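You operate a simulated robot arm through the tools that you are given. There is no shell and no other tool.

Carry out the task below with a simulated two-armed robot. There is one attempt and no reset: what you move stays moved.

TASK
Pick up the colours bottle with one hand, pass it to the other hand and put it on the shelf of the open bay. Set down upright: colours bottle.

It is judged by the outcome, as a careful person would: the job done as asked, and still so three seconds after it is handed in. It fails if anything else is knocked over, pushed out of place, dropped, spilled or broken.

THE ROBOT
Two 7-joint arms with two-finger parallel grippers on one trunk, on a base that moves. Base frame: it is fixed to the floor where the robot stands at the start and does not move with it; the origin is under the middle of the robot, x ahead of it, y to its left, z up. Lengths are in mm, angles in degrees, forces in N, time in s.
The left shoulder is at the start at [39, 101, 1161], the right one opposite. With the tool pointing down near the work surface each hand reaches from about 200 to 520 mm from the robot's upright axis, wherever it stands, measured 20 degrees to its own side. Places, roughly: colours bottle [1750, -2500, 750]; shelf of the open bay [-200, -6800, 500]. Payload 2.4 kg a hand.
The tool frame of a hand sits at the grasp point between the pads (the TCP): z along the fingers, y along the line on which they close. The tips reach 24 mm beyond it. The gripper opens to 68 mm. The fingers are 17 mm wide and 10 mm thick; the gripper's body (40 by 70 mm) begins 41 mm behind the TCP.
Orientation is that of the tool frame in the base frame, as a unit quaternion [x, y, z, w]. With the fingers straight down and closing along the base's y, the tool's x points along the base's -x, its y along +y and its z along -z.

THE INTERFACE
- The arms move only by the tool step_arm. It takes "left_targets", "right_targets" or both (then of equal length, played together; a hand with none holds still); each is one flat list of numbers, 7 for each row, row after row: the shift along the tool's x, y, z in units of 40 mm (1.0 is 40 mm), then the turn, a rotation vector about the tool's x, y, z in units of 4 degrees (1.0 is 4 degrees), then the finger opening in mm, from 0 to 68. In form: [x, y, z, rx, ry, rz, fingers, x, y, z, rx, ry, rz, fingers, ...]. A call has 1 to 20 rows; each row shifts and turns the commanded pose from where the row before left it, along the tool's axes as they then stand. A call with a number of a shift or a turn outside -1 to 1 is refused whole. A row lasts 0.2 s, in which the tool goes at most 50 mm and 8.6 degrees; a call with a longer step from one row to the next is refused whole, and so is a gripper value outside its range. Where a pose cannot be reached the arm comes as near as it can. A force on the tool above 40 N (or 10 N above the force at the start of the call, whichever is more), or a blocked arm, ends the call early, and 0.2 s more pass. Each finger travels about 72 mm/s and halts on what it meets, pressing with about 31 N; the grip force reading is that of the motor and also rises with nothing between the fingers. The clock runs only during rows and for 0.2 s after the last one: add rows that do not move to give the fingers time. The reply holds the time, the measured pose of the TCP, the force on the tool along the base axes, the opening and the grip force, in the units named above and with some noise, with the torque about the TCP (base axes, N m) and any sound that the robot's microphone picked up.
- Cameras (640 x 400 px; columns grow to the right, rows downward): "scene" is now at [117.1, 12.4, 1306.8]; the picture's right is [0.13, -0.99, 0.00], its down [-0.67, -0.09, -0.74] and it looks along [0.73, 0.10, -0.67] (base axes); focal length 286 px, centre (320, 200). "left" rides on the left gripper at [84, -11, -75] in its tool frame; the picture's right is [0.13, 0.99, 0.00], its down [-0.60, 0.08, -0.79] and it looks along [-0.79, 0.10, 0.61] (tool axes); focal length 251 px, centre (320, 200). "right" rides on the right gripper at [84, 11, -75] in its tool frame; the picture's right is [-0.13, 0.99, 0.00], its down [-0.60, -0.08, -0.79] and it looks along [-0.79, -0.10, 0.61] (tool axes); focal length 251 px, centre (320, 200). There is no depth. A picture from a camera that has moved, and an enlarged one, comes with that camera's place and axes in the base frame and with its lens.
- snapshot(camera): a new picture of that camera. The clock stands still meanwhile.
- move_column(by): moves the trunk up (or, below 0, down) by that many mm; the arms and the scene camera ride with it, the base frame stays. It gives what a move gives, with no picture.
- steer(legs): drives the robot by 1 to 6 legs, each [ahead, left, turn to the left] in mm, mm and degrees, along the robot's own axes; the way and the turn of a leg run together, so that a leg with both is an arc; at most 1500 mm and 180 degrees a leg. The arms and the cameras ride along, it lands a little off, and it stops where it bumps. It gives what a move gives.
- aim_head(pan, tilt): turns the head with the scene camera to pan (to the left, within 86 degrees either way) and tilt (down, from -29 to 69), counted from straight ahead of the robot (the tilt from the chest, where the trunk bows). It gives what a move gives.
- zoom(camera, box): a new picture of the part [left, top, right, bottom] of that camera's present view, enlarged. The clock stands still meanwhile.
- sign_off(): hands the job in; it is judged then, once.

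Places have to be worked out from the pictures, the camera data and where the tool is seen. Open the grippers and draw the arms clear of the work before you hand the job in, unless the task says otherwise.

The tools are called after "Request:" as a command line: name --argument value ..., lists and objects as JSON in quotes. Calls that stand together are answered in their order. step_arm: Moves the arms, as the interface text tells. Its arguments: {"type":"object","properties":{"left_targets":{"type":"array"},"right_targets":{"type":"array"}},"required":[]} The other tools are called the same way: move_column (by) moves the trunk up or down; steer (legs) drives the base; aim_head (pan, tilt) turns the head that bears the scene camera; snapshot (camera) takes a picture; zoom (camera, box) takes an enlarged picture of a part of a camera's view; sign_off () hands the job in.

At the start:

```text
t: 0.0
left_position: [324.8, 148.2, 1122.5]
left_tool_rot: [-0.001, 1.0, 0.0, 0.0]
left_force: [0.3, 0.2, 0.0]
left_ft_torque: [-0.02, 0.0, 0.0]
left_finger_gap: 67.7
left_grasp_force: 0.1
right_position: [348.1, -144.2, 1063.2]
right_tool_rot: [0.001, 1.0, 0.0, 0.0]
right_force: [0.4, -0.1, -0.4]
right_ft_torque: [0.04, 0.0, 0.02]
right_finger_gap: 68.0
right_grasp_force: 0.0
trunk travel left (down, up): [-375.0, 475.0]
robot x, y, heading: [1.2, 1.5, 0.4]
head pan, tilt (commanded): [7.7, 42.3]
```

scene: 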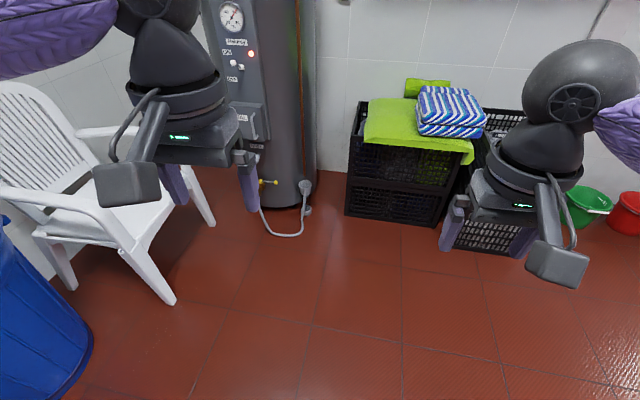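
right: 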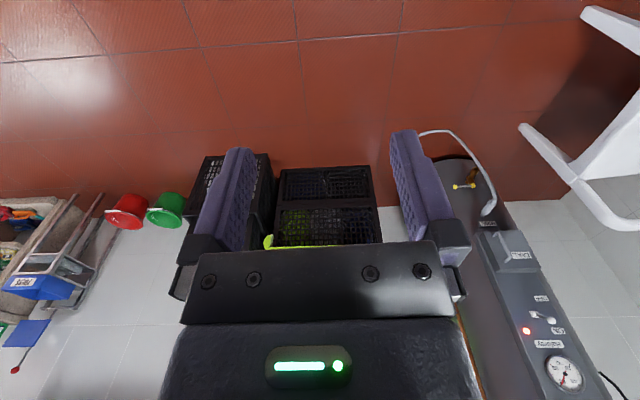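
left: 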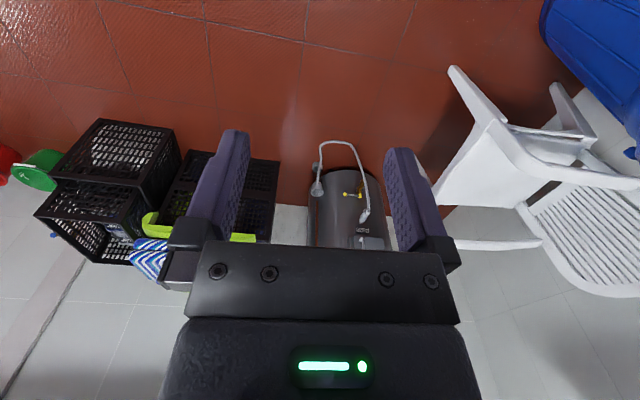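

The pictures show a laundry room with a boiler and crates ahead; the bottle should be far to the right. I turn the head to the right to look toward it.

Request:
aim_head --pan -55 --tilt 15

```text
t: 1.3
left_position: [324.9, 148.6, 1122.9]
left_tool_rot: [-0.001, 1.0, 0.0, 0.0]
left_force: [0.2, 0.4, -0.2]
left_ft_torque: [0.01, 0.01, 0.01]
left_finger_gap: 68.2
left_grasp_force: 0.0
right_position: [348.4, -144.5, 1061.9]
right_tool_rot: [0.001, 1.0, -0.001, 0.0]
right_force: [-0.3, -0.2, -0.5]
right_ft_torque: [0.01, 0.02, -0.01]
right_finger_gap: 67.9
right_grasp_force: 0.1
trunk travel left (down, up): [-375.0, 475.0]
robot x, y, heading: [-0.3, 4.2, -0.0]
head pan, tilt (commanded): [-55.0, 15.0]
```

The head is turned; I take a picture.

Request:
snapshot --camera "scene"

```text
taken
camera scene: at [88.1, -75.2, 1349.7], right [-0.82, -0.57, 0.0], down [-0.15, 0.21, -0.97], along [0.55, -0.79, -0.26], focal length 286 px, centre (320, 200)
```

scene: 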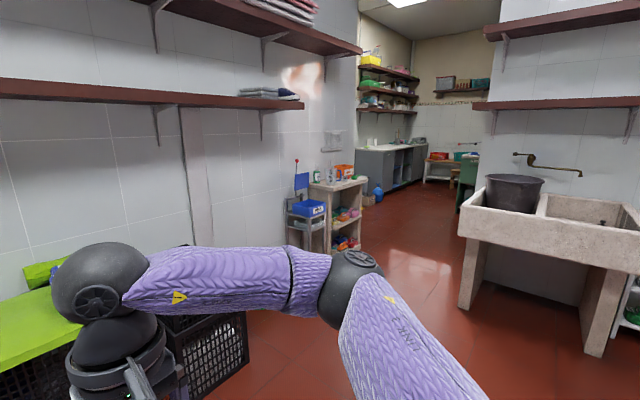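

The stand with bottles is at about column 330, matching the rough bottle place. I zoom in there, and at the far end of the room too.

Request:
zoom --camera "scene" --box '[270, 130, 400, 260]'

Request:
zoom --camera "scene" --box '[330, 40, 510, 220]'

```text
3.08 times, centred on (335, 195) of scene
camera zoom: at [88.1, -75.2, 1349.7], right [-0.82, -0.57, 0.0], down [-0.15, 0.21, -0.97], along [0.55, -0.79, -0.26], focal length 878 px, centre (274, 215)
```

zoom: 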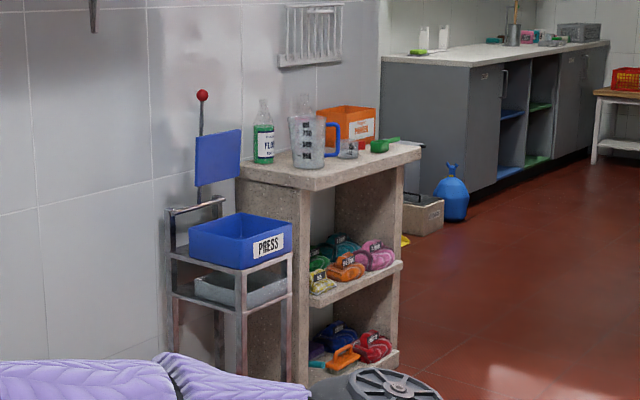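

```text
2.22 times, centred on (420, 130) of scene
camera zoom: at [88.1, -75.2, 1349.7], right [-0.82, -0.57, 0.0], down [-0.15, 0.21, -0.97], along [0.55, -0.79, -0.26], focal length 634 px, centre (98, 356)
```

zoom: 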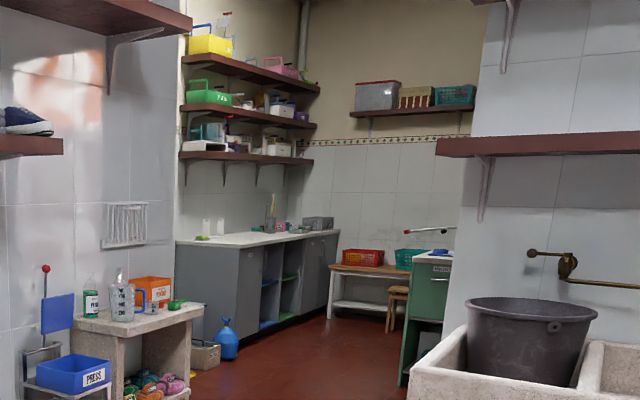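

The bottle stand's front seems to be at x≈1400, y from about -2200 to -2860, along the wall, with the sink to the right at x<300. I drive along the aisle towards it.

Request:
steer --legs '[[600, -1200, 0], [150, -900, 0]]'

Request:
aim_head --pan -20 --tilt 30

Request:
snapshot --camera "scene"

```text
t: 12.4
left_position: [1075.0, -1937.4, 1122.6]
left_tool_rot: [0.002, 1.0, 0.0, 0.0]
left_force: [0.7, -0.1, 0.5]
left_ft_torque: [0.0, 0.01, 0.0]
left_finger_gap: 67.8
left_grasp_force: 0.1
right_position: [1096.2, -2230.3, 1063.2]
right_tool_rot: [0.005, 1.0, 0.0, 0.0]
right_force: [0.2, 0.0, 0.1]
right_ft_torque: [0.0, 0.01, 0.01]
right_finger_gap: 68.0
right_grasp_force: 0.1
trunk travel left (down, up): [-375.0, 475.0]
robot x, y, heading: [750.0, -2083.8, -0.6]
head pan, tilt (commanded): [-55.0, 15.0]
```

```text
t: 13.4
left_position: [1073.8, -1936.1, 1122.8]
left_tool_rot: [0.002, 1.0, 0.0, 0.0]
left_force: [-0.1, 1.1, -0.7]
left_ft_torque: [-0.02, 0.02, 0.0]
left_finger_gap: 68.0
left_grasp_force: 0.1
right_position: [1095.6, -2231.0, 1063.9]
right_tool_rot: [0.004, 1.0, 0.0, 0.0]
right_force: [-1.1, -0.1, 0.2]
right_ft_torque: [0.01, 0.0, 0.03]
right_finger_gap: 68.0
right_grasp_force: 0.0
trunk travel left (down, up): [-375.0, 475.0]
robot x, y, heading: [749.8, -2087.4, -0.5]
head pan, tilt (commanded): [-20.0, 30.0]
```

```text
taken
camera scene: at [868.6, -2114.2, 1325.6], right [-0.35, -0.94, 0.0], down [-0.47, 0.17, -0.87], along [0.81, -0.3, -0.5], focal length 286 px, centre (320, 200)
```

scene: 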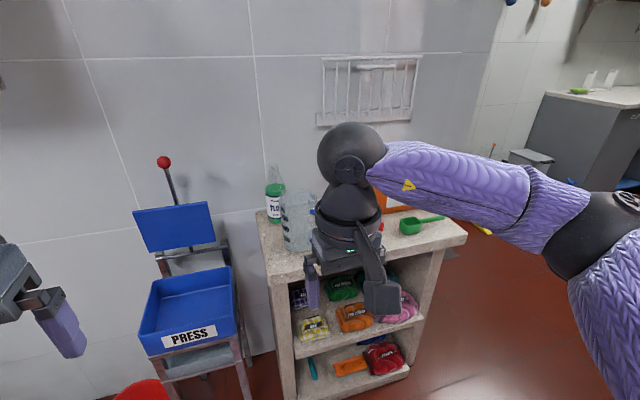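

The stand is just ahead-right, partly hidden by the right arm. I zoom at the top and then shift further right.

Request:
zoom --camera "scene" --box '[240, 130, 480, 280]'

Request:
steer --legs '[[0, -350, 0]]'

Request:
aim_head --pan 0 --tilt 30

Request:
snapshot --camera "scene"

```text
2.67 times, centred on (360, 205) of scene
camera zoom: at [868.6, -2114.2, 1325.6], right [-0.35, -0.94, 0.0], down [-0.47, 0.17, -0.87], along [0.81, -0.3, -0.5], focal length 761 px, centre (213, 187)
```

zoom: 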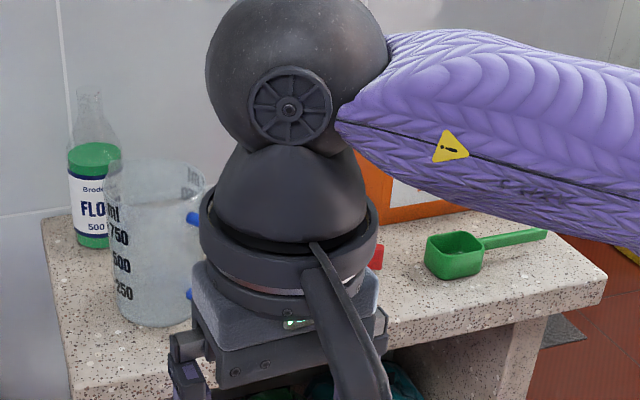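

```text
t: 15.7
left_position: [1070.6, -2292.3, 1122.8]
left_tool_rot: [0.007, 1.0, 0.0, 0.0]
left_force: [0.0, 0.1, 0.6]
left_ft_torque: [0.02, 0.01, 0.05]
left_finger_gap: 67.9
left_grasp_force: 0.0
right_position: [1091.2, -2587.3, 1061.8]
right_tool_rot: [0.009, 1.0, 0.001, 0.0]
right_force: [-0.5, -1.0, 0.1]
right_ft_torque: [-0.03, -0.01, -0.04]
right_finger_gap: 68.0
right_grasp_force: 0.0
trunk travel left (down, up): [-375.0, 475.0]
robot x, y, heading: [743.1, -2437.3, -0.7]
head pan, tilt (commanded): [-20.0, 30.0]
```

```text
t: 16.5
left_position: [1071.8, -2292.0, 1122.2]
left_tool_rot: [0.006, 1.0, 0.0, 0.0]
left_force: [-0.4, 1.3, -0.7]
left_ft_torque: [0.01, 0.03, 0.0]
left_finger_gap: 67.9
left_grasp_force: 0.0
right_position: [1091.3, -2586.1, 1062.5]
right_tool_rot: [0.009, 1.0, -0.001, 0.0]
right_force: [-0.3, 0.0, 0.1]
right_ft_torque: [0.02, 0.01, 0.0]
right_finger_gap: 68.1
right_grasp_force: 0.1
trunk travel left (down, up): [-375.0, 475.0]
robot x, y, heading: [748.2, -2433.2, -0.8]
head pan, tilt (commanded): [0.0, 30.0]
```

```text
taken
camera scene: at [870.6, -2436.8, 1325.5], right [-0.02, -1.0, 0.0], down [-0.5, 0.01, -0.87], along [0.87, -0.01, -0.5], focal length 286 px, centre (320, 200)
```

scene: 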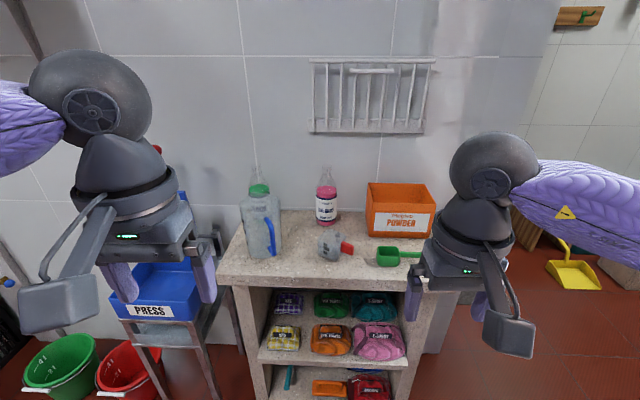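

Now a pink bottle is visible at (327,200) with a label. I zoom in to read it.

Request:
zoom --camera "scene" --box '[220, 150, 450, 290]'

Request:
zoom --camera "scene" --box '[300, 155, 360, 235]'

```text
2.78 times, centred on (335, 220) of scene
camera zoom: at [870.6, -2436.8, 1325.5], right [-0.02, -1.0, 0.0], down [-0.5, 0.01, -0.87], along [0.87, -0.01, -0.5], focal length 794 px, centre (278, 144)
```

zoom: 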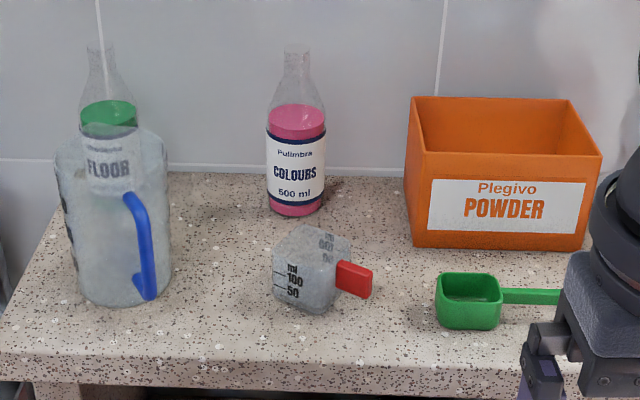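

```text
5.00 times, centred on (330, 195) of scene
camera zoom: at [870.6, -2436.8, 1325.5], right [-0.02, -1.0, 0.0], down [-0.5, 0.01, -0.87], along [0.87, -0.01, -0.5], focal length 1427 px, centre (270, 225)
```

zoom: 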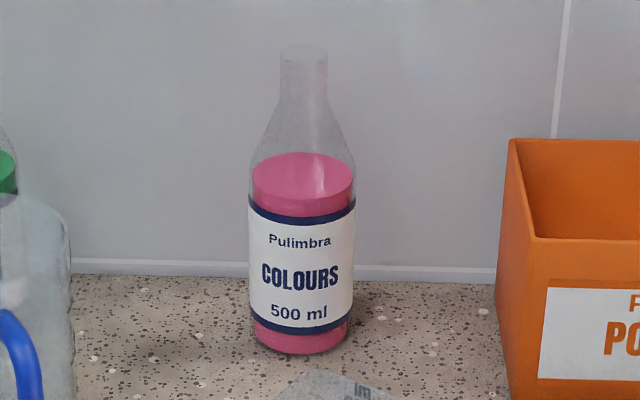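

It is the pink "COLOURS" bottle, roughly at x≈1640, y≈-2465 on a top at z≈800. Before grasping I want to see the open bay so I can choose the grips; I turn the robot right and look down the room.

Request:
steer --legs '[[0, 0, -60]]'

Request:
aim_head --pan -35 --tilt 12

Request:
snapshot --camera "scene"

```text
t: 19.6
left_position: [1033.4, -2646.2, 1122.6]
left_tool_rot: [0.505, 0.863, 0.0, 0.001]
left_force: [-0.5, -0.5, 0.5]
left_ft_torque: [0.01, 0.01, -0.04]
left_finger_gap: 67.9
left_grasp_force: 0.0
right_position: [788.0, -2809.5, 1062.3]
right_tool_rot: [0.507, 0.862, 0.0, 0.001]
right_force: [-0.4, -0.5, -0.1]
right_ft_torque: [0.0, -0.02, 0.02]
right_finger_gap: 68.1
right_grasp_force: 0.1
trunk travel left (down, up): [-375.0, 475.0]
robot x, y, heading: [744.2, -2435.8, -60.9]
head pan, tilt (commanded): [0.0, 30.0]
```

```text
t: 20.6
left_position: [1033.2, -2646.2, 1122.6]
left_tool_rot: [0.505, 0.863, 0.0, 0.001]
left_force: [-0.6, 0.8, 0.3]
left_ft_torque: [-0.01, 0.0, -0.01]
left_finger_gap: 67.9
left_grasp_force: 0.3
right_position: [787.5, -2810.7, 1062.5]
right_tool_rot: [0.508, 0.862, 0.0, 0.0]
right_force: [-0.3, -0.2, 0.1]
right_ft_torque: [0.0, -0.01, 0.03]
right_finger_gap: 67.9
right_grasp_force: 0.1
trunk travel left (down, up): [-375.0, 475.0]
robot x, y, heading: [744.4, -2436.3, -60.9]
head pan, tilt (commanded): [-35.0, 12.0]
```

```text
taken
camera scene: at [752.5, -2558.5, 1354.6], right [-0.99, 0.1, 0.0], down [0.02, 0.21, -0.98], along [-0.1, -0.97, -0.21], focal length 286 px, centre (320, 200)
```

scene: 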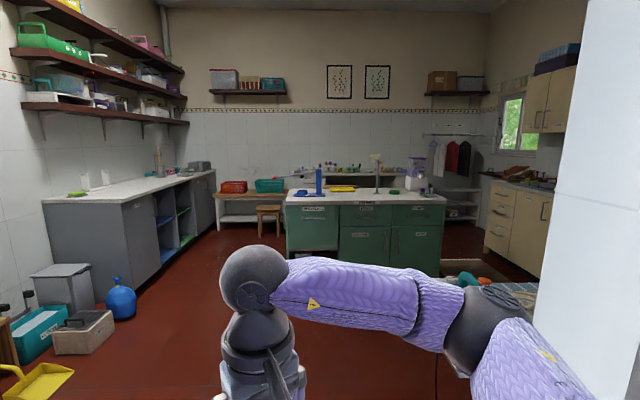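

The green island's front is at about y≈-5900, and the bay (about [-200,-6800]) may be on its far side. I turn to face down the room and drive along towards the passage on the left of the island to look.

Request:
steer --legs '[[0, 0, -29], [1300, 200, 0], [1300, 450, 0]]'

Request:
aim_head --pan -30 --tilt 15

Request:
snapshot --camera "scene"

```text
t: 35.0
left_position: [1553.4, -5357.9, 1122.4]
left_tool_rot: [0.706, 0.708, 0.0, 0.001]
left_force: [0.8, -0.3, 0.4]
left_ft_torque: [0.0, -0.03, 0.04]
left_finger_gap: 68.1
left_grasp_force: 0.1
right_position: [1259.8, -5382.4, 1063.6]
right_tool_rot: [0.707, 0.708, 0.0, 0.0]
right_force: [0.3, -0.4, 0.5]
right_ft_torque: [-0.01, 0.01, 0.02]
right_finger_gap: 68.0
right_grasp_force: 0.0
trunk travel left (down, up): [-375.0, 475.0]
robot x, y, heading: [1402.4, -5032.2, -90.0]
head pan, tilt (commanded): [-35.0, 12.0]
```

```text
t: 35.7
left_position: [1553.7, -5359.0, 1122.1]
left_tool_rot: [0.706, 0.709, 0.0, 0.0]
left_force: [-0.2, 0.1, 0.6]
left_ft_torque: [-0.01, -0.03, -0.04]
left_finger_gap: 68.0
left_grasp_force: 0.0
right_position: [1259.9, -5382.1, 1061.6]
right_tool_rot: [0.707, 0.707, 0.0, -0.001]
right_force: [-0.2, -0.5, 0.3]
right_ft_torque: [0.0, 0.03, 0.0]
right_finger_gap: 67.8
right_grasp_force: 0.1
trunk travel left (down, up): [-375.0, 475.0]
robot x, y, heading: [1404.1, -5035.2, -89.8]
head pan, tilt (commanded): [-30.0, 15.0]
```

```text
taken
camera scene: at [1356.5, -5149.5, 1349.7], right [-0.87, 0.5, 0.0], down [0.13, 0.22, -0.97], along [-0.48, -0.84, -0.26], focal length 286 px, centre (320, 200)
```

scene: 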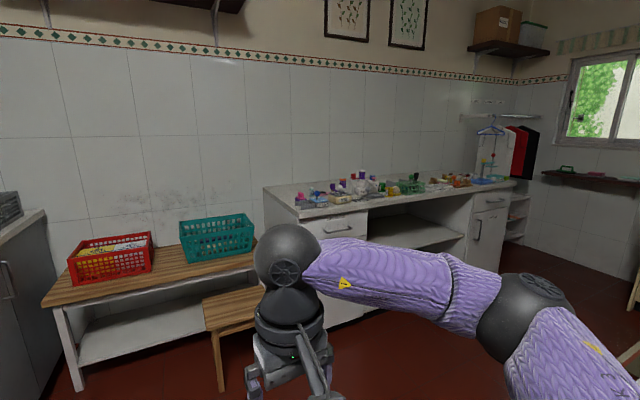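

A white counter with an open bay and a shelf stands against the back wall. I look more to the right to see the island and the space between.

Request:
zoom --camera "scene" --box '[250, 150, 550, 330]'

Request:
aim_head --pan -75 --tilt 25

Request:
snapshot --camera "scene"

```text
2.13 times, centred on (400, 240) of scene
camera zoom: at [1356.5, -5149.5, 1349.7], right [-0.87, 0.5, 0.0], down [0.13, 0.22, -0.97], along [-0.48, -0.84, -0.26], focal length 609 px, centre (149, 115)
```

zoom: 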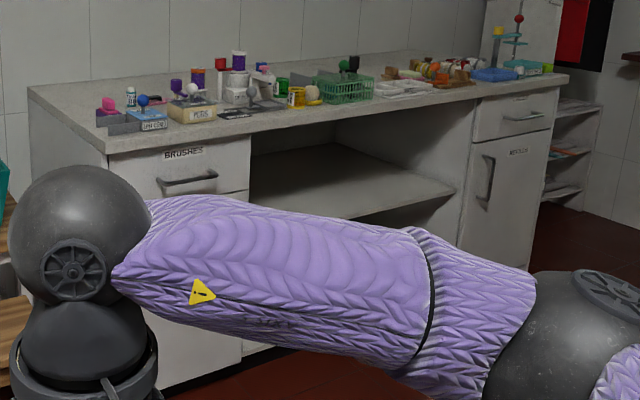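

```text
t: 36.8
left_position: [1554.4, -5358.8, 1122.6]
left_tool_rot: [0.706, 0.708, 0.0, 0.0]
left_force: [0.0, 1.1, -0.6]
left_ft_torque: [-0.02, 0.0, -0.01]
left_finger_gap: 67.6
left_grasp_force: 0.0
right_position: [1258.6, -5384.2, 1062.8]
right_tool_rot: [0.707, 0.707, 0.0, 0.0]
right_force: [-0.3, -0.4, -0.1]
right_ft_torque: [0.01, -0.01, -0.03]
right_finger_gap: 67.9
right_grasp_force: 0.1
trunk travel left (down, up): [-375.0, 475.0]
robot x, y, heading: [1402.0, -5032.7, -89.8]
head pan, tilt (commanded): [-75.0, 25.0]
```

```text
taken
camera scene: at [1314.1, -5092.6, 1333.5], right [-0.26, 0.97, 0.0], down [0.41, 0.11, -0.91], along [-0.87, -0.24, -0.42], focal length 286 px, centre (320, 200)
```

scene: 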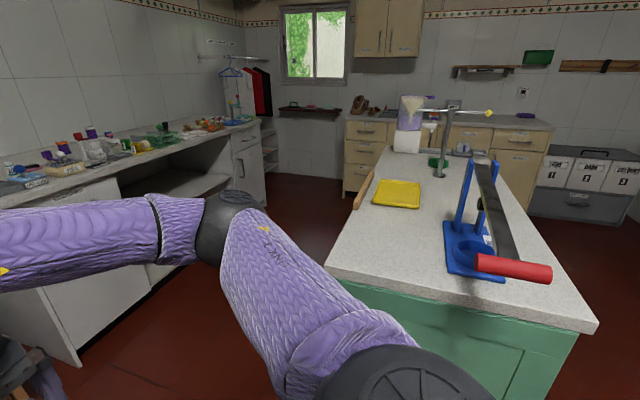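

The bay is a wide opening in the white back counter (front face at about y≈-6600, counter top z≈810), reachable from the aisle behind the island; it needs a horizontal hand, so I'll pick with the first hand from above by the neck and take over with a horizontal hand. I look down to judge my own base's size before driving back.

Request:
aim_head --pan 0 --tilt 69

Request:
snapshot --camera "scene"

```text
t: 38.3
left_position: [1553.7, -5358.3, 1122.3]
left_tool_rot: [0.706, 0.709, 0.0, -0.001]
left_force: [-1.1, 0.6, -0.3]
left_ft_torque: [0.03, 0.03, 0.03]
left_finger_gap: 67.9
left_grasp_force: 0.1
right_position: [1260.2, -5382.6, 1063.5]
right_tool_rot: [0.707, 0.707, -0.001, 0.0]
right_force: [1.3, 0.2, -0.2]
right_ft_torque: [0.01, -0.05, 0.0]
right_finger_gap: 68.3
right_grasp_force: 0.0
trunk travel left (down, up): [-375.0, 475.0]
robot x, y, heading: [1405.5, -5030.9, -90.1]
head pan, tilt (commanded): [0.0, 68.8]
```

```text
taken
camera scene: at [1403.1, -5124.4, 1274.1], right [-1.0, 0.0, 0.0], down [0.0, 0.93, -0.36], along [0.0, -0.36, -0.93], focal length 286 px, centre (320, 200)
```

scene: 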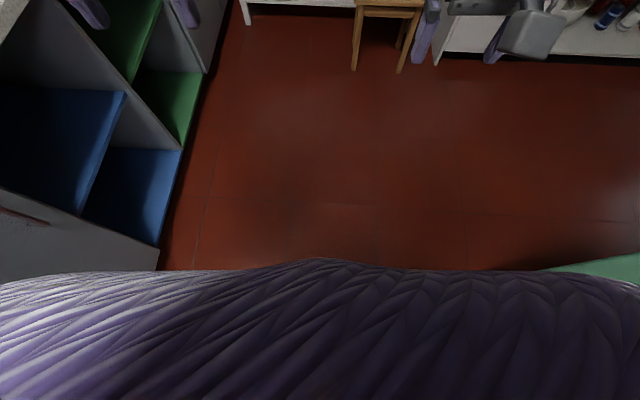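

The floor around is free. I drive back the same way to the bottle stand and face it.

Request:
steer --legs '[[-1300, -450, 0], [-1250, -130, 0], [0, 0, 90]]'

Request:
aim_head --pan 0 --tilt 35

Request:
snapshot --camera "scene"

```text
t: 54.9
left_position: [1133.5, -2349.1, 1122.7]
left_tool_rot: [-0.009, 1.0, 0.0, 0.0]
left_force: [-0.4, 0.3, 0.2]
left_ft_torque: [0.03, 0.0, 0.01]
left_finger_gap: 68.1
left_grasp_force: 0.2
right_position: [1160.4, -2643.6, 1062.4]
right_tool_rot: [-0.006, 1.0, 0.0, 0.0]
right_force: [0.1, -0.1, 0.7]
right_ft_torque: [-0.01, 0.03, 0.01]
right_finger_gap: 68.0
right_grasp_force: 0.0
trunk travel left (down, up): [-375.0, 475.0]
robot x, y, heading: [810.8, -2500.5, 0.8]
head pan, tilt (commanded): [0.0, 68.8]
```

```text
t: 55.9
left_position: [1131.2, -2349.6, 1123.1]
left_tool_rot: [-0.009, 1.0, 0.0, 0.0]
left_force: [0.1, -0.4, 0.2]
left_ft_torque: [0.01, 0.01, 0.03]
left_finger_gap: 68.2
left_grasp_force: 0.0
right_position: [1160.8, -2643.2, 1063.2]
right_tool_rot: [-0.006, 1.0, 0.0, 0.0]
right_force: [-0.1, 0.6, 0.3]
right_ft_torque: [-0.01, 0.04, -0.01]
right_finger_gap: 67.6
right_grasp_force: 0.1
trunk travel left (down, up): [-375.0, 475.0]
robot x, y, heading: [807.9, -2502.3, 0.8]
head pan, tilt (commanded): [0.0, 35.0]
```

```text
taken
camera scene: at [932.8, -2500.3, 1317.7], right [0.02, -1.0, 0.0], down [-0.57, -0.01, -0.82], along [0.82, 0.01, -0.57], focal length 286 px, centre (320, 200)
```

scene: 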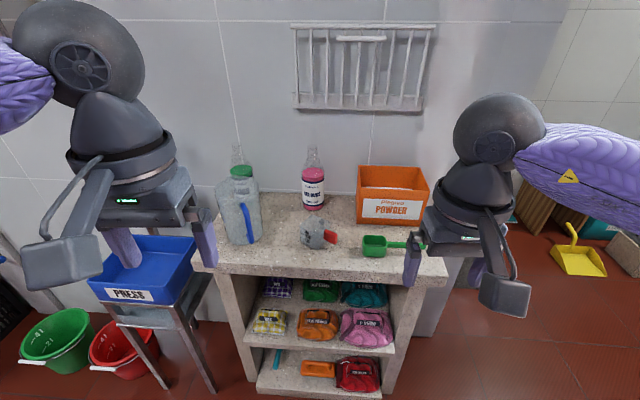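

I zoom now on the bottle, then raise the trunk and zoom again, to triangulate with a vertical baseline.

Request:
zoom --camera "scene" --box '[284, 140, 344, 220]'

Request:
zoom --camera "scene" --box '[200, 130, 450, 290]'

Request:
move_column --by 250

Request:
aim_head --pan 0 --tilt 45

Request:
snapshot --camera "scene"

```text
5.00 times, centred on (314, 180) of scene
camera zoom: at [932.8, -2500.3, 1317.7], right [0.02, -1.0, 0.0], down [-0.57, -0.01, -0.82], along [0.82, 0.01, -0.57], focal length 1427 px, centre (350, 300)
```

zoom: 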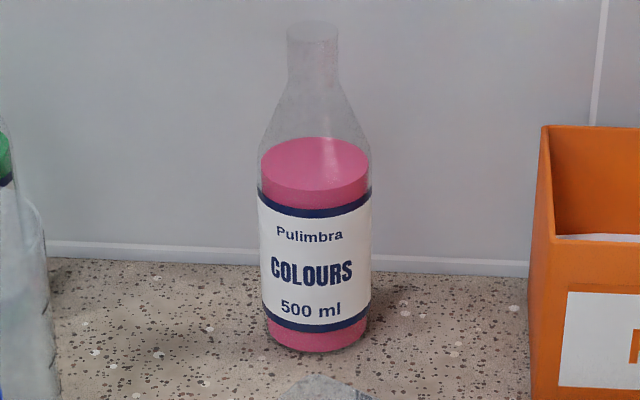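

```text
2.50 times, centred on (325, 210) of scene
camera zoom: at [932.8, -2500.3, 1317.7], right [0.02, -1.0, 0.0], down [-0.57, -0.01, -0.82], along [0.82, 0.01, -0.57], focal length 714 px, centre (308, 175)
```

zoom: 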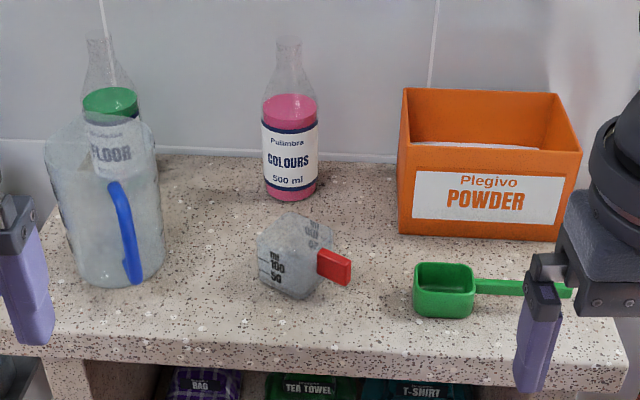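

```text
t: 58.4
left_position: [1132.6, -2349.3, 1371.4]
left_tool_rot: [-0.009, 1.0, 0.0, 0.0]
left_force: [0.2, -0.3, 0.1]
left_ft_torque: [-0.03, 0.03, 0.01]
left_finger_gap: 68.1
left_grasp_force: 0.0
right_position: [1161.7, -2644.3, 1312.5]
right_tool_rot: [-0.006, 1.0, 0.0, 0.0]
right_force: [0.0, -0.2, 0.7]
right_ft_torque: [-0.04, -0.03, 0.02]
right_finger_gap: 68.0
right_grasp_force: 0.1
trunk travel left (down, up): [-625.0, 225.0]
robot x, y, heading: [807.9, -2501.5, 0.8]
head pan, tilt (commanded): [0.0, 35.0]
```

```text
t: 59.2
left_position: [1132.1, -2349.6, 1372.3]
left_tool_rot: [-0.009, 1.0, 0.0, 0.0]
left_force: [0.5, -0.9, 0.1]
left_ft_torque: [0.01, -0.02, 0.03]
left_finger_gap: 68.0
left_grasp_force: 0.0
right_position: [1159.6, -2643.1, 1311.1]
right_tool_rot: [-0.005, 1.0, 0.0, 0.0]
right_force: [-0.3, 0.3, 0.6]
right_ft_torque: [0.01, 0.02, 0.0]
right_finger_gap: 68.1
right_grasp_force: 0.0
trunk travel left (down, up): [-625.0, 225.0]
robot x, y, heading: [810.9, -2505.2, 0.9]
head pan, tilt (commanded): [0.0, 45.0]
```

```text
taken
camera scene: at [903.9, -2500.8, 1553.9], right [0.02, -1.0, 0.0], down [-0.71, -0.01, -0.71], along [0.71, 0.01, -0.71], focal length 286 px, centre (320, 200)
```

scene: 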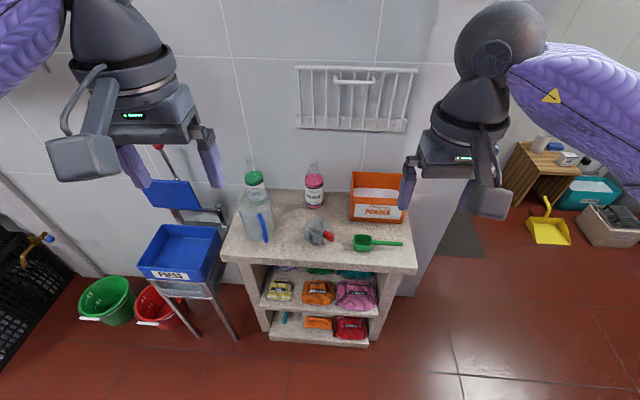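

Request:
zoom --camera "scene" --box '[284, 150, 344, 230]'

Request:
zoom --camera "scene" --box '[200, 140, 430, 290]'

```text
5.00 times, centred on (314, 190) of scene
camera zoom: at [903.9, -2500.8, 1553.9], right [0.02, -1.0, 0.0], down [-0.71, -0.01, -0.71], along [0.71, 0.01, -0.71], focal length 1427 px, centre (350, 250)
```

zoom: 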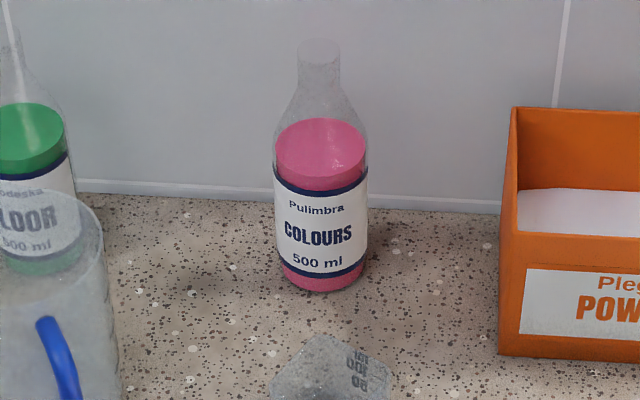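

```text
2.67 times, centred on (315, 215) of scene
camera zoom: at [903.9, -2500.8, 1553.9], right [0.02, -1.0, 0.0], down [-0.71, -0.01, -0.71], along [0.71, 0.01, -0.71], focal length 761 px, centre (333, 160)
```

zoom: 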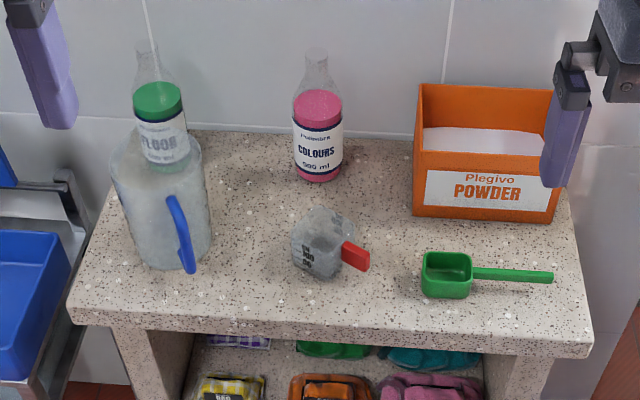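

Triangulation gives the bottle axis at about (1646, -2470), base z≈803, top z≈997, neck ≈27 mm wide and ≈33 mm long, body ≈67 mm (too wide to grip). I need to know how close my base can get to the stand (front x≈1400), so I pitch the left hand back to look at my base with its camera.

Request:
step_arm --left_targets '[0, 0, 0, 0, 1, 0, 68, 0, 0, 0, 0, 1, 0, 68, 0, 0, 0, 0, 1, 0, 68, 0, 0, 0, 0, 1, 0, 68, 0, 0, 0, 0, 1, 0, 68, 0, 0, 0, 0, 1, 0, 68, 0, 0, 0, 0, 1, 0, 68, 0, 0, 0, 0, 1, 0, 68]'

Request:
snapshot --camera "left"

```text
t: 61.0
left_position: [1132.6, -2348.6, 1372.0]
left_tool_rot: [-0.009, 0.961, -0.004, -0.276]
left_force: [-0.3, 0.4, 0.4]
left_ft_torque: [0.02, -0.01, 0.0]
left_finger_gap: 68.0
left_grasp_force: 0.1
right_position: [1160.1, -2643.8, 1312.3]
right_tool_rot: [-0.005, 1.0, 0.0, 0.0]
right_force: [0.1, 1.3, -0.3]
right_ft_torque: [0.02, 0.0, -0.02]
right_finger_gap: 68.1
right_grasp_force: 0.2
trunk travel left (down, up): [-625.0, 225.0]
robot x, y, heading: [811.7, -2497.9, 0.8]
head pan, tilt (commanded): [0.0, 45.0]
```

```text
taken
camera left: at [1100.2, -2360.9, 1481.2], right [-0.13, 0.99, 0.07], down [0.93, 0.1, 0.35], along [0.34, 0.11, -0.93], focal length 251 px, centre (320, 200)
```

left: 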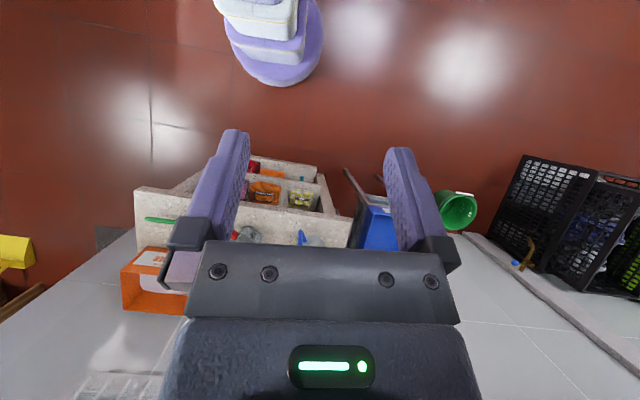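

My base front edge is about 220 mm ahead of the axis, so I can stand with the axis near x≈1130. The right hand will pick from above; I first undo the left hand's pitch and then drive closer with the bottle in front of the right shoulder.

Request:
step_arm --left_targets '[0, 0, 0, 0, -1, 0, 68, 0, 0, 0, 0, -1, 0, 68, 0, 0, 0, 0, -1, 0, 68, 0, 0, 0, 0, -1, 0, 68, 0, 0, 0, 0, -1, 0, 68, 0, 0, 0, 0, -1, 0, 68, 0, 0, 0, 0, -1, 0, 68, 0, 0, 0, 0, -1, 0, 68]'

Request:
steer --legs '[[300, 150, -0.8]]'

Request:
snapshot --camera "scene"

Request:
snapshot --camera "right"

```text
t: 62.8
left_position: [1132.5, -2350.0, 1371.0]
left_tool_rot: [-0.008, 1.0, -0.001, 0.001]
left_force: [0.3, -0.2, -0.2]
left_ft_torque: [-0.01, -0.05, -0.02]
left_finger_gap: 67.8
left_grasp_force: 0.1
right_position: [1158.5, -2642.5, 1314.1]
right_tool_rot: [-0.006, 1.0, 0.0, -0.001]
right_force: [-0.8, 0.6, 0.2]
right_ft_torque: [-0.03, -0.02, 0.01]
right_finger_gap: 68.2
right_grasp_force: 0.0
trunk travel left (down, up): [-625.0, 225.0]
robot x, y, heading: [810.2, -2506.7, 0.8]
head pan, tilt (commanded): [0.0, 45.0]
```

```text
t: 65.0
left_position: [1440.5, -2201.7, 1373.0]
left_tool_rot: [-0.001, 1.0, -0.002, 0.0]
left_force: [0.6, -0.6, -0.8]
left_ft_torque: [0.02, 0.03, -0.01]
left_finger_gap: 67.9
left_grasp_force: 0.1
right_position: [1463.3, -2496.6, 1313.2]
right_tool_rot: [0.002, 1.0, 0.001, 0.0]
right_force: [0.4, 0.7, 0.5]
right_ft_torque: [0.02, 0.03, 0.0]
right_finger_gap: 68.0
right_grasp_force: 0.0
trunk travel left (down, up): [-625.0, 225.0]
robot x, y, heading: [1115.6, -2346.3, -0.2]
head pan, tilt (commanded): [0.0, 45.0]
```

```text
taken
camera scene: at [1209.9, -2349.5, 1553.8], right [0.0, -1.0, 0.0], down [-0.71, 0.0, -0.71], along [0.71, 0.0, -0.71], focal length 286 px, centre (320, 200)
```

scene: 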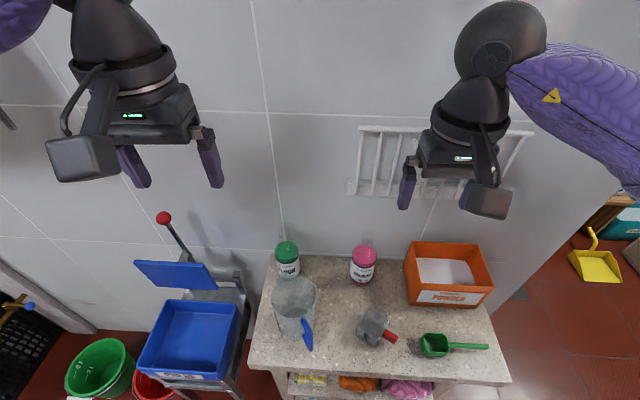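

```text
taken
camera right: at [1379.0, -2484.9, 1387.3], right [0.13, 0.99, 0.0], down [0.6, -0.08, 0.79], along [0.79, -0.11, -0.61], focal length 251 px, centre (320, 200)
```

right: 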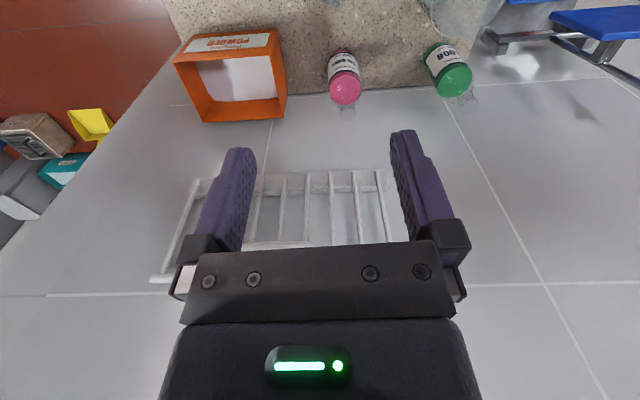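

The wall has a small rack protruding (front at about x≈1700, z≈1080-1250) close above the bottle, so I'll use a tilted right hand (tool 30° forward of down) to keep the wrist away from it. First I pitch the right hand.

Request:
step_arm --right_targets '[0, 0, 0, 0, -0.9375, 0, 60, 0, 0, 0, 0, -0.9375, 0, 60, 0, 0, 0, 0, -0.9375, 0, 60, 0, 0, 0, 0, -0.9375, 0, 60, 0, 0, 0, 0, -0.9375, 0, 60, 0, 0, 0, 0, -0.9375, 0, 60, 0, 0, 0, 0, -0.9375, 0, 60, 0, 0, 0, 0, -0.9375, 0, 60]'

Request:
snapshot --camera "right"

```text
t: 66.8
left_position: [1440.0, -2202.6, 1372.0]
left_tool_rot: [-0.002, 1.0, -0.001, 0.0]
left_force: [0.8, 0.0, 0.3]
left_ft_torque: [0.04, -0.01, 0.02]
left_finger_gap: 68.0
left_grasp_force: 0.0
right_position: [1462.6, -2497.4, 1312.3]
right_tool_rot: [0.003, 0.966, 0.0, 0.26]
right_force: [-0.3, 0.0, -0.2]
right_ft_torque: [0.04, 0.01, -0.01]
right_finger_gap: 60.0
right_grasp_force: 0.0
trunk travel left (down, up): [-625.0, 225.0]
robot x, y, heading: [1112.2, -2351.1, -0.5]
head pan, tilt (commanded): [0.0, 45.0]
```

```text
taken
camera right: at [1351.7, -2485.9, 1335.0], right [0.12, 0.99, 0.07], down [0.12, -0.08, 0.99], along [0.99, -0.11, -0.13], focal length 251 px, centre (320, 200)
```

right: 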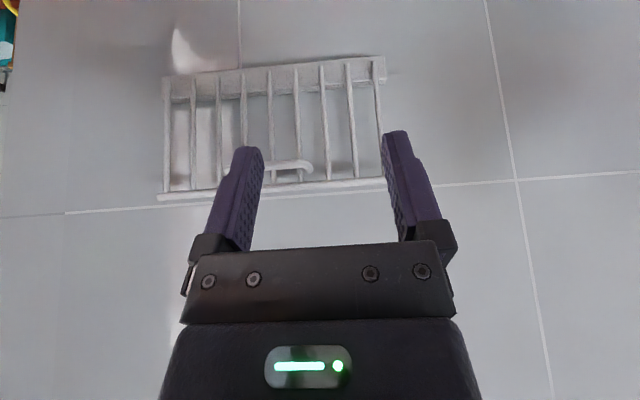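

The pitch worked. Now I move the right hand along its fingers toward a pre-grasp point about 100 mm short of the neck, with fingers open at 60 mm.

Request:
step_arm --right_targets '[0.02, 0.095, 0.9, 0, 0, 0, 60, 0.02, 0.095, 0.9, 0, 0, 0, 60, 0.02, 0.095, 0.9, 0, 0, 0, 60, 0.02, 0.095, 0.9, 0, 0, 0, 60, 0.02, 0.095, 0.9, 0, 0, 0, 60, 0.02, 0.095, 0.9, 0, 0, 0, 60, 0.02, 0.095, 0.9, 0, 0, 0, 60, 0, 0, 0, 0, 0, 0, 60]'

Request:
snapshot --camera "right"

Request:
snapshot --camera "scene"

```text
t: 68.6
left_position: [1440.3, -2201.5, 1373.1]
left_tool_rot: [-0.001, 1.0, 0.0, 0.001]
left_force: [-0.3, 0.4, 0.7]
left_ft_torque: [0.02, 0.01, -0.03]
left_finger_gap: 68.0
left_grasp_force: 0.0
right_position: [1586.1, -2470.6, 1090.1]
right_tool_rot: [0.002, 0.966, -0.001, 0.259]
right_force: [-1.0, -0.7, -0.1]
right_ft_torque: [0.02, 0.01, 0.02]
right_finger_gap: 59.8
right_grasp_force: 0.1
trunk travel left (down, up): [-625.0, 225.0]
robot x, y, heading: [1114.4, -2350.8, -0.1]
head pan, tilt (commanded): [0.0, 45.0]
```

```text
taken
camera right: at [1475.3, -2459.5, 1112.7], right [0.12, 0.99, 0.07], down [0.13, -0.08, 0.99], along [0.99, -0.11, -0.13], focal length 251 px, centre (320, 200)
```

right: 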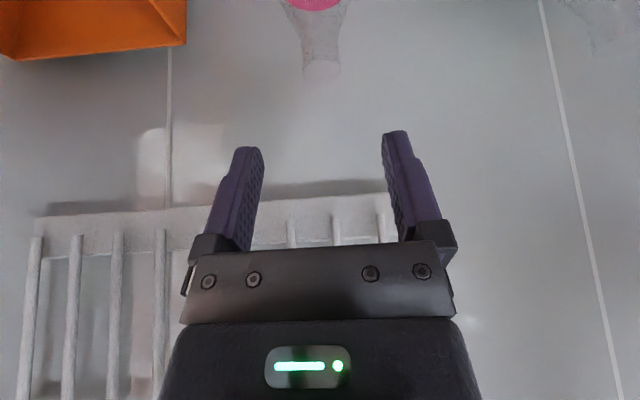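

```text
taken
camera scene: at [1208.8, -2350.2, 1553.9], right [0.0, -1.0, 0.0], down [-0.71, 0.0, -0.71], along [0.71, 0.0, -0.71], focal length 286 px, centre (320, 200)
```

scene: 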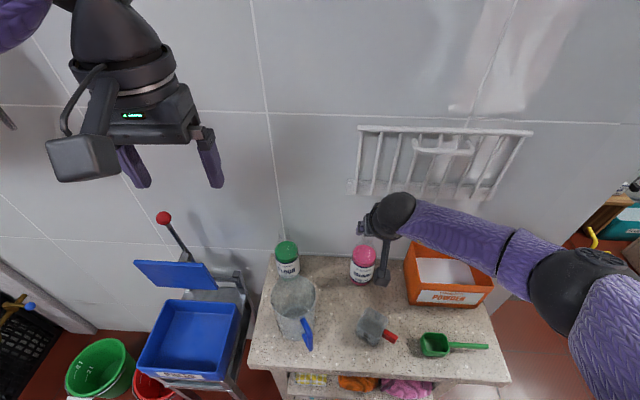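

The hand camera sees the bottle's rim at about (1643, -2469, 996), matching my estimate, and the neck runs down to z≈964. I advance 60 mm along the fingers and check again.

Request:
step_arm --right_targets '[0.02, 0.02, 0.5, 0, 0, 0, 60, 0.02, 0.02, 0.5, 0, 0, 0, 60, 0.02, 0, 0.5, 0, 0, 0, 60, 0, 0, 0, 0, 0, 0, 60]'

Request:
snapshot --camera "right"

Request:
zoom --camera "scene" --box '[320, 180, 440, 300]'

```text
t: 69.6
left_position: [1439.9, -2202.7, 1372.4]
left_tool_rot: [-0.001, 1.0, 0.0, 0.001]
left_force: [-0.3, 0.3, -0.3]
left_ft_torque: [0.0, 0.02, -0.01]
left_finger_gap: 68.1
left_grasp_force: 0.0
right_position: [1613.1, -2469.9, 1040.1]
right_tool_rot: [0.002, 0.966, 0.0, 0.26]
right_force: [-0.5, -0.9, 0.8]
right_ft_torque: [0.0, -0.01, -0.01]
right_finger_gap: 59.8
right_grasp_force: 0.1
trunk travel left (down, up): [-625.0, 225.0]
robot x, y, heading: [1115.2, -2352.1, -0.1]
head pan, tilt (commanded): [0.0, 45.0]
```

```text
taken
camera right: at [1501.7, -2458.0, 1062.0], right [0.12, 0.99, 0.07], down [0.13, -0.08, 0.99], along [0.99, -0.11, -0.13], focal length 251 px, centre (320, 200)
```

right: 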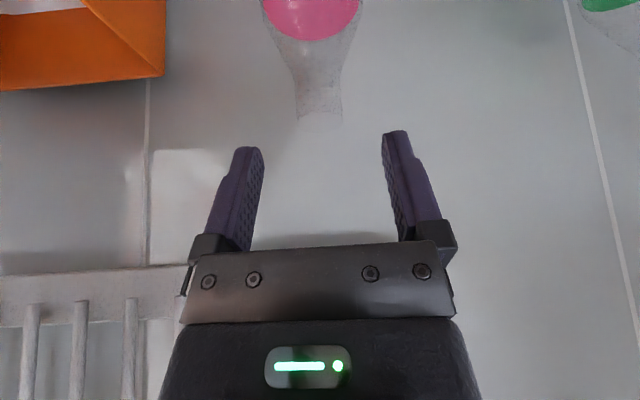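

```text
3.33 times, centred on (380, 240) of scene
camera zoom: at [1209.1, -2350.1, 1553.9], right [0.0, -1.0, 0.0], down [-0.71, 0.0, -0.71], along [0.71, 0.0, -0.71], focal length 952 px, centre (120, 67)
```

zoom: 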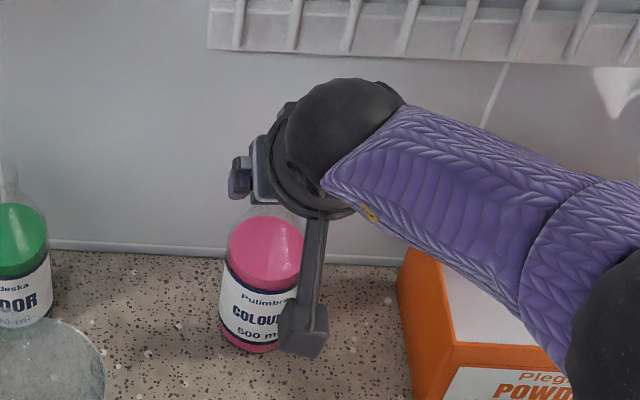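

The rim is at about (1645, -2470, 994). I advance the last 44 mm so the fingertips straddle the top 14 mm of the neck, then look.

Request:
step_arm --right_targets '[0.02, 0, 0.365, 0, 0, 0, 60, 0.02, 0, 0.365, 0, 0, 0, 60, 0.02, 0, 0.365, 0, 0, 0, 60, 0, 0, 0, 0, 0, 0, 60]'

Request:
snapshot --camera "right"

Request:
zoom --camera "scene" --box '[320, 180, 440, 300]'

```text
t: 70.6
left_position: [1440.3, -2202.8, 1372.1]
left_tool_rot: [-0.001, 1.0, -0.001, -0.001]
left_force: [-0.1, -0.2, -1.1]
left_ft_torque: [-0.01, 0.0, 0.0]
left_finger_gap: 68.2
left_grasp_force: 0.0
right_position: [1612.7, -2471.8, 1026.1]
right_tool_rot: [0.003, 0.966, -0.001, 0.259]
right_force: [0.0, 0.1, -0.1]
right_ft_torque: [0.0, 0.02, -0.02]
right_finger_gap: 59.9
right_grasp_force: 0.0
right hand out of reach, approached as far as the arm can: row 1, 2, 3
trunk travel left (down, up): [-625.0, 225.0]
robot x, y, heading: [1113.7, -2350.7, -0.1]
head pan, tilt (commanded): [0.0, 45.0]
```

```text
taken
camera right: at [1501.5, -2460.0, 1048.2], right [0.12, 0.99, 0.07], down [0.13, -0.08, 0.99], along [0.99, -0.11, -0.13], focal length 251 px, centre (320, 200)
```

right: 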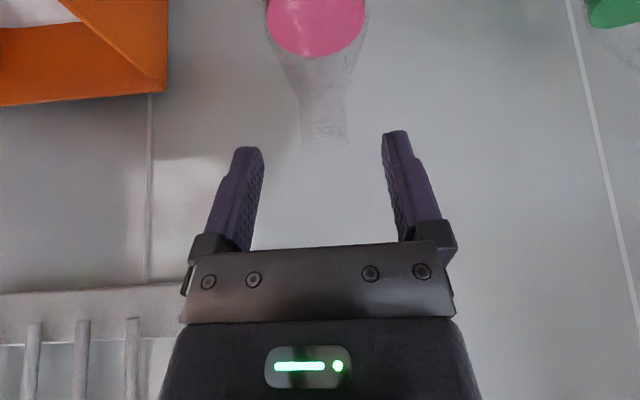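

```text
3.33 times, centred on (380, 240) of scene
camera zoom: at [1209.2, -2349.7, 1553.9], right [0.0, -1.0, 0.0], down [-0.71, 0.0, -0.71], along [0.71, 0.0, -0.71], focal length 952 px, centre (120, 67)
```

zoom: 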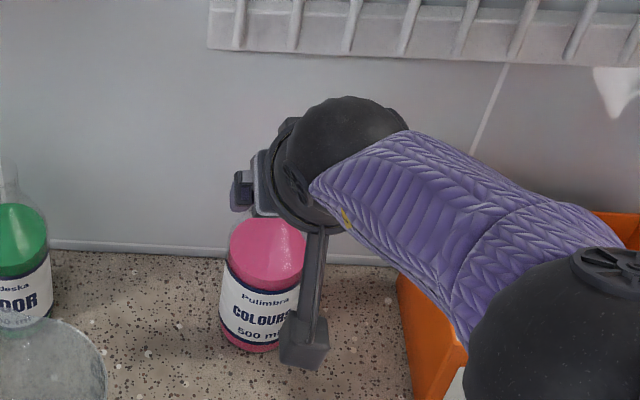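

The arm ran out of reach because the shoulder is too high. I raise the hand 130 mm clear of the bottle, then lower the trunk 130 mm.

Request:
step_arm --right_targets '[-0.325, 0, -0.563, 0, 0, 0, 60, -0.325, 0, -0.563, 0, 0, 0, 60, -0.325, 0, -0.563, 0, 0, 0, 60, -0.325, 0, -0.563, 0, 0, 0, 60, -0.325, 0, -0.563, 0, 0, 0, 60, 0, 0, 0, 0, 0, 0, 60]'

```text
t: 72.0
left_position: [1439.9, -2201.9, 1372.0]
left_tool_rot: [-0.001, 1.0, 0.0, -0.001]
left_force: [0.4, -0.4, 0.0]
left_ft_torque: [0.05, 0.01, -0.01]
left_finger_gap: 68.0
left_grasp_force: 0.0
right_position: [1614.5, -2471.1, 1157.0]
right_tool_rot: [0.003, 0.966, 0.0, 0.258]
right_force: [-0.3, -1.1, 0.0]
right_ft_torque: [-0.01, 0.01, -0.04]
right_finger_gap: 59.9
right_grasp_force: 0.0
trunk travel left (down, up): [-625.0, 225.0]
robot x, y, heading: [1116.3, -2356.9, -0.3]
head pan, tilt (commanded): [0.0, 45.0]
```

The hand rose to z=1157. Now I lower the trunk 130 mm; fingertips will end about 10 mm above and behind the rim.

Request:
move_column --by -130

Request:
snapshot --camera "right"

Request:
snapshot --camera "scene"

```text
t: 73.6
left_position: [1440.3, -2202.8, 1243.1]
left_tool_rot: [-0.001, 1.0, -0.002, -0.001]
left_force: [-0.5, -0.6, 0.3]
left_ft_torque: [-0.01, -0.01, 0.0]
left_finger_gap: 68.1
left_grasp_force: 0.0
right_position: [1612.1, -2470.9, 1024.9]
right_tool_rot: [0.003, 0.966, -0.001, 0.258]
right_force: [-0.8, -0.1, 0.4]
right_ft_torque: [0.0, 0.0, -0.04]
right_finger_gap: 59.9
right_grasp_force: 0.0
trunk travel left (down, up): [-495.0, 355.0]
robot x, y, heading: [1115.7, -2352.2, -0.1]
head pan, tilt (commanded): [0.0, 45.0]
```

```text
taken
camera right: at [1501.6, -2459.7, 1048.2], right [0.12, 0.99, 0.07], down [0.13, -0.08, 0.99], along [0.99, -0.11, -0.13], focal length 251 px, centre (320, 200)
```

right: 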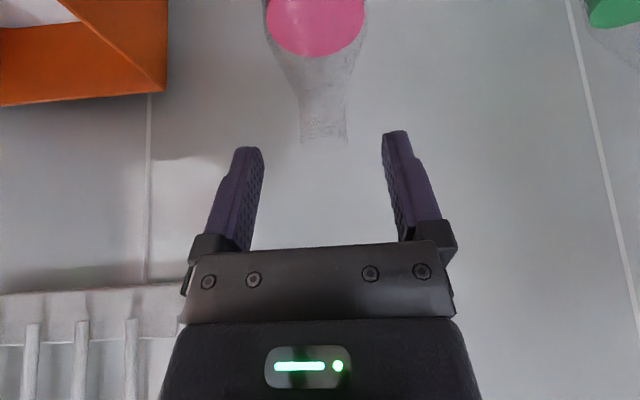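

```text
taken
camera scene: at [1216.8, -2349.8, 1423.7], right [0.0, -1.0, 0.0], down [-0.71, 0.0, -0.71], along [0.71, 0.0, -0.71], focal length 286 px, centre (320, 200)
```

scene: 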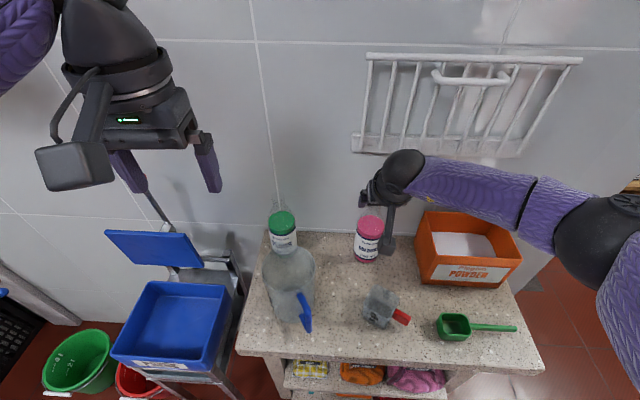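

The trunk is lower now and the rim is in view between the fingers. I move the last 32 mm into the grasp position.

Request:
step_arm --right_targets '[-0.046, 0.01, 0.2625, 0, 0, 0, 60, -0.046, 0.01, 0.2625, 0, 0, 0, 60, -0.046, 0.01, 0.2625, 0, 0, 0, 60, 0, 0, 0, 0, 0, 0, 60]'

Request:
snapshot --camera "right"

Request:
zoom --camera "scene" --box '[320, 130, 440, 280]'

```text
t: 74.6
left_position: [1440.6, -2202.0, 1242.7]
left_tool_rot: [0.0, 1.0, 0.0, 0.0]
left_force: [0.0, 0.0, 0.0]
left_ft_torque: [0.03, 0.0, 0.0]
left_finger_gap: 67.8
left_grasp_force: 0.0
right_position: [1633.3, -2468.1, 1000.4]
right_tool_rot: [0.001, 0.966, 0.0, 0.259]
right_force: [-0.3, -0.5, 0.1]
right_ft_torque: [0.03, -0.03, 0.03]
right_finger_gap: 59.8
right_grasp_force: 0.0
trunk travel left (down, up): [-495.0, 355.0]
robot x, y, heading: [1115.5, -2350.2, -0.2]
head pan, tilt (commanded): [0.0, 45.0]
```

```text
taken
camera right: at [1523.0, -2458.1, 1023.6], right [0.12, 0.99, 0.07], down [0.13, -0.08, 0.99], along [0.99, -0.11, -0.13], focal length 251 px, centre (320, 200)
```

right: 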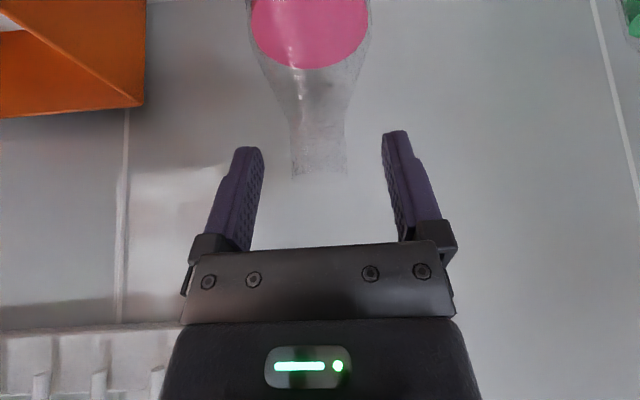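

```text
2.67 times, centred on (380, 205) of scene
camera zoom: at [1216.9, -2349.9, 1423.6], right [0.0, -1.0, 0.0], down [-0.71, 0.0, -0.71], along [0.71, 0.0, -0.71], focal length 761 px, centre (160, 187)
```

zoom: 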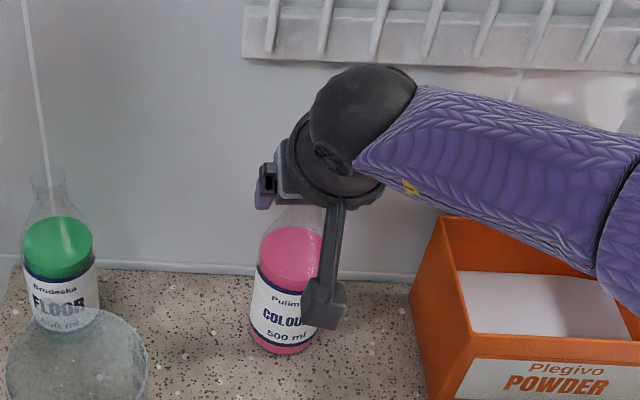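

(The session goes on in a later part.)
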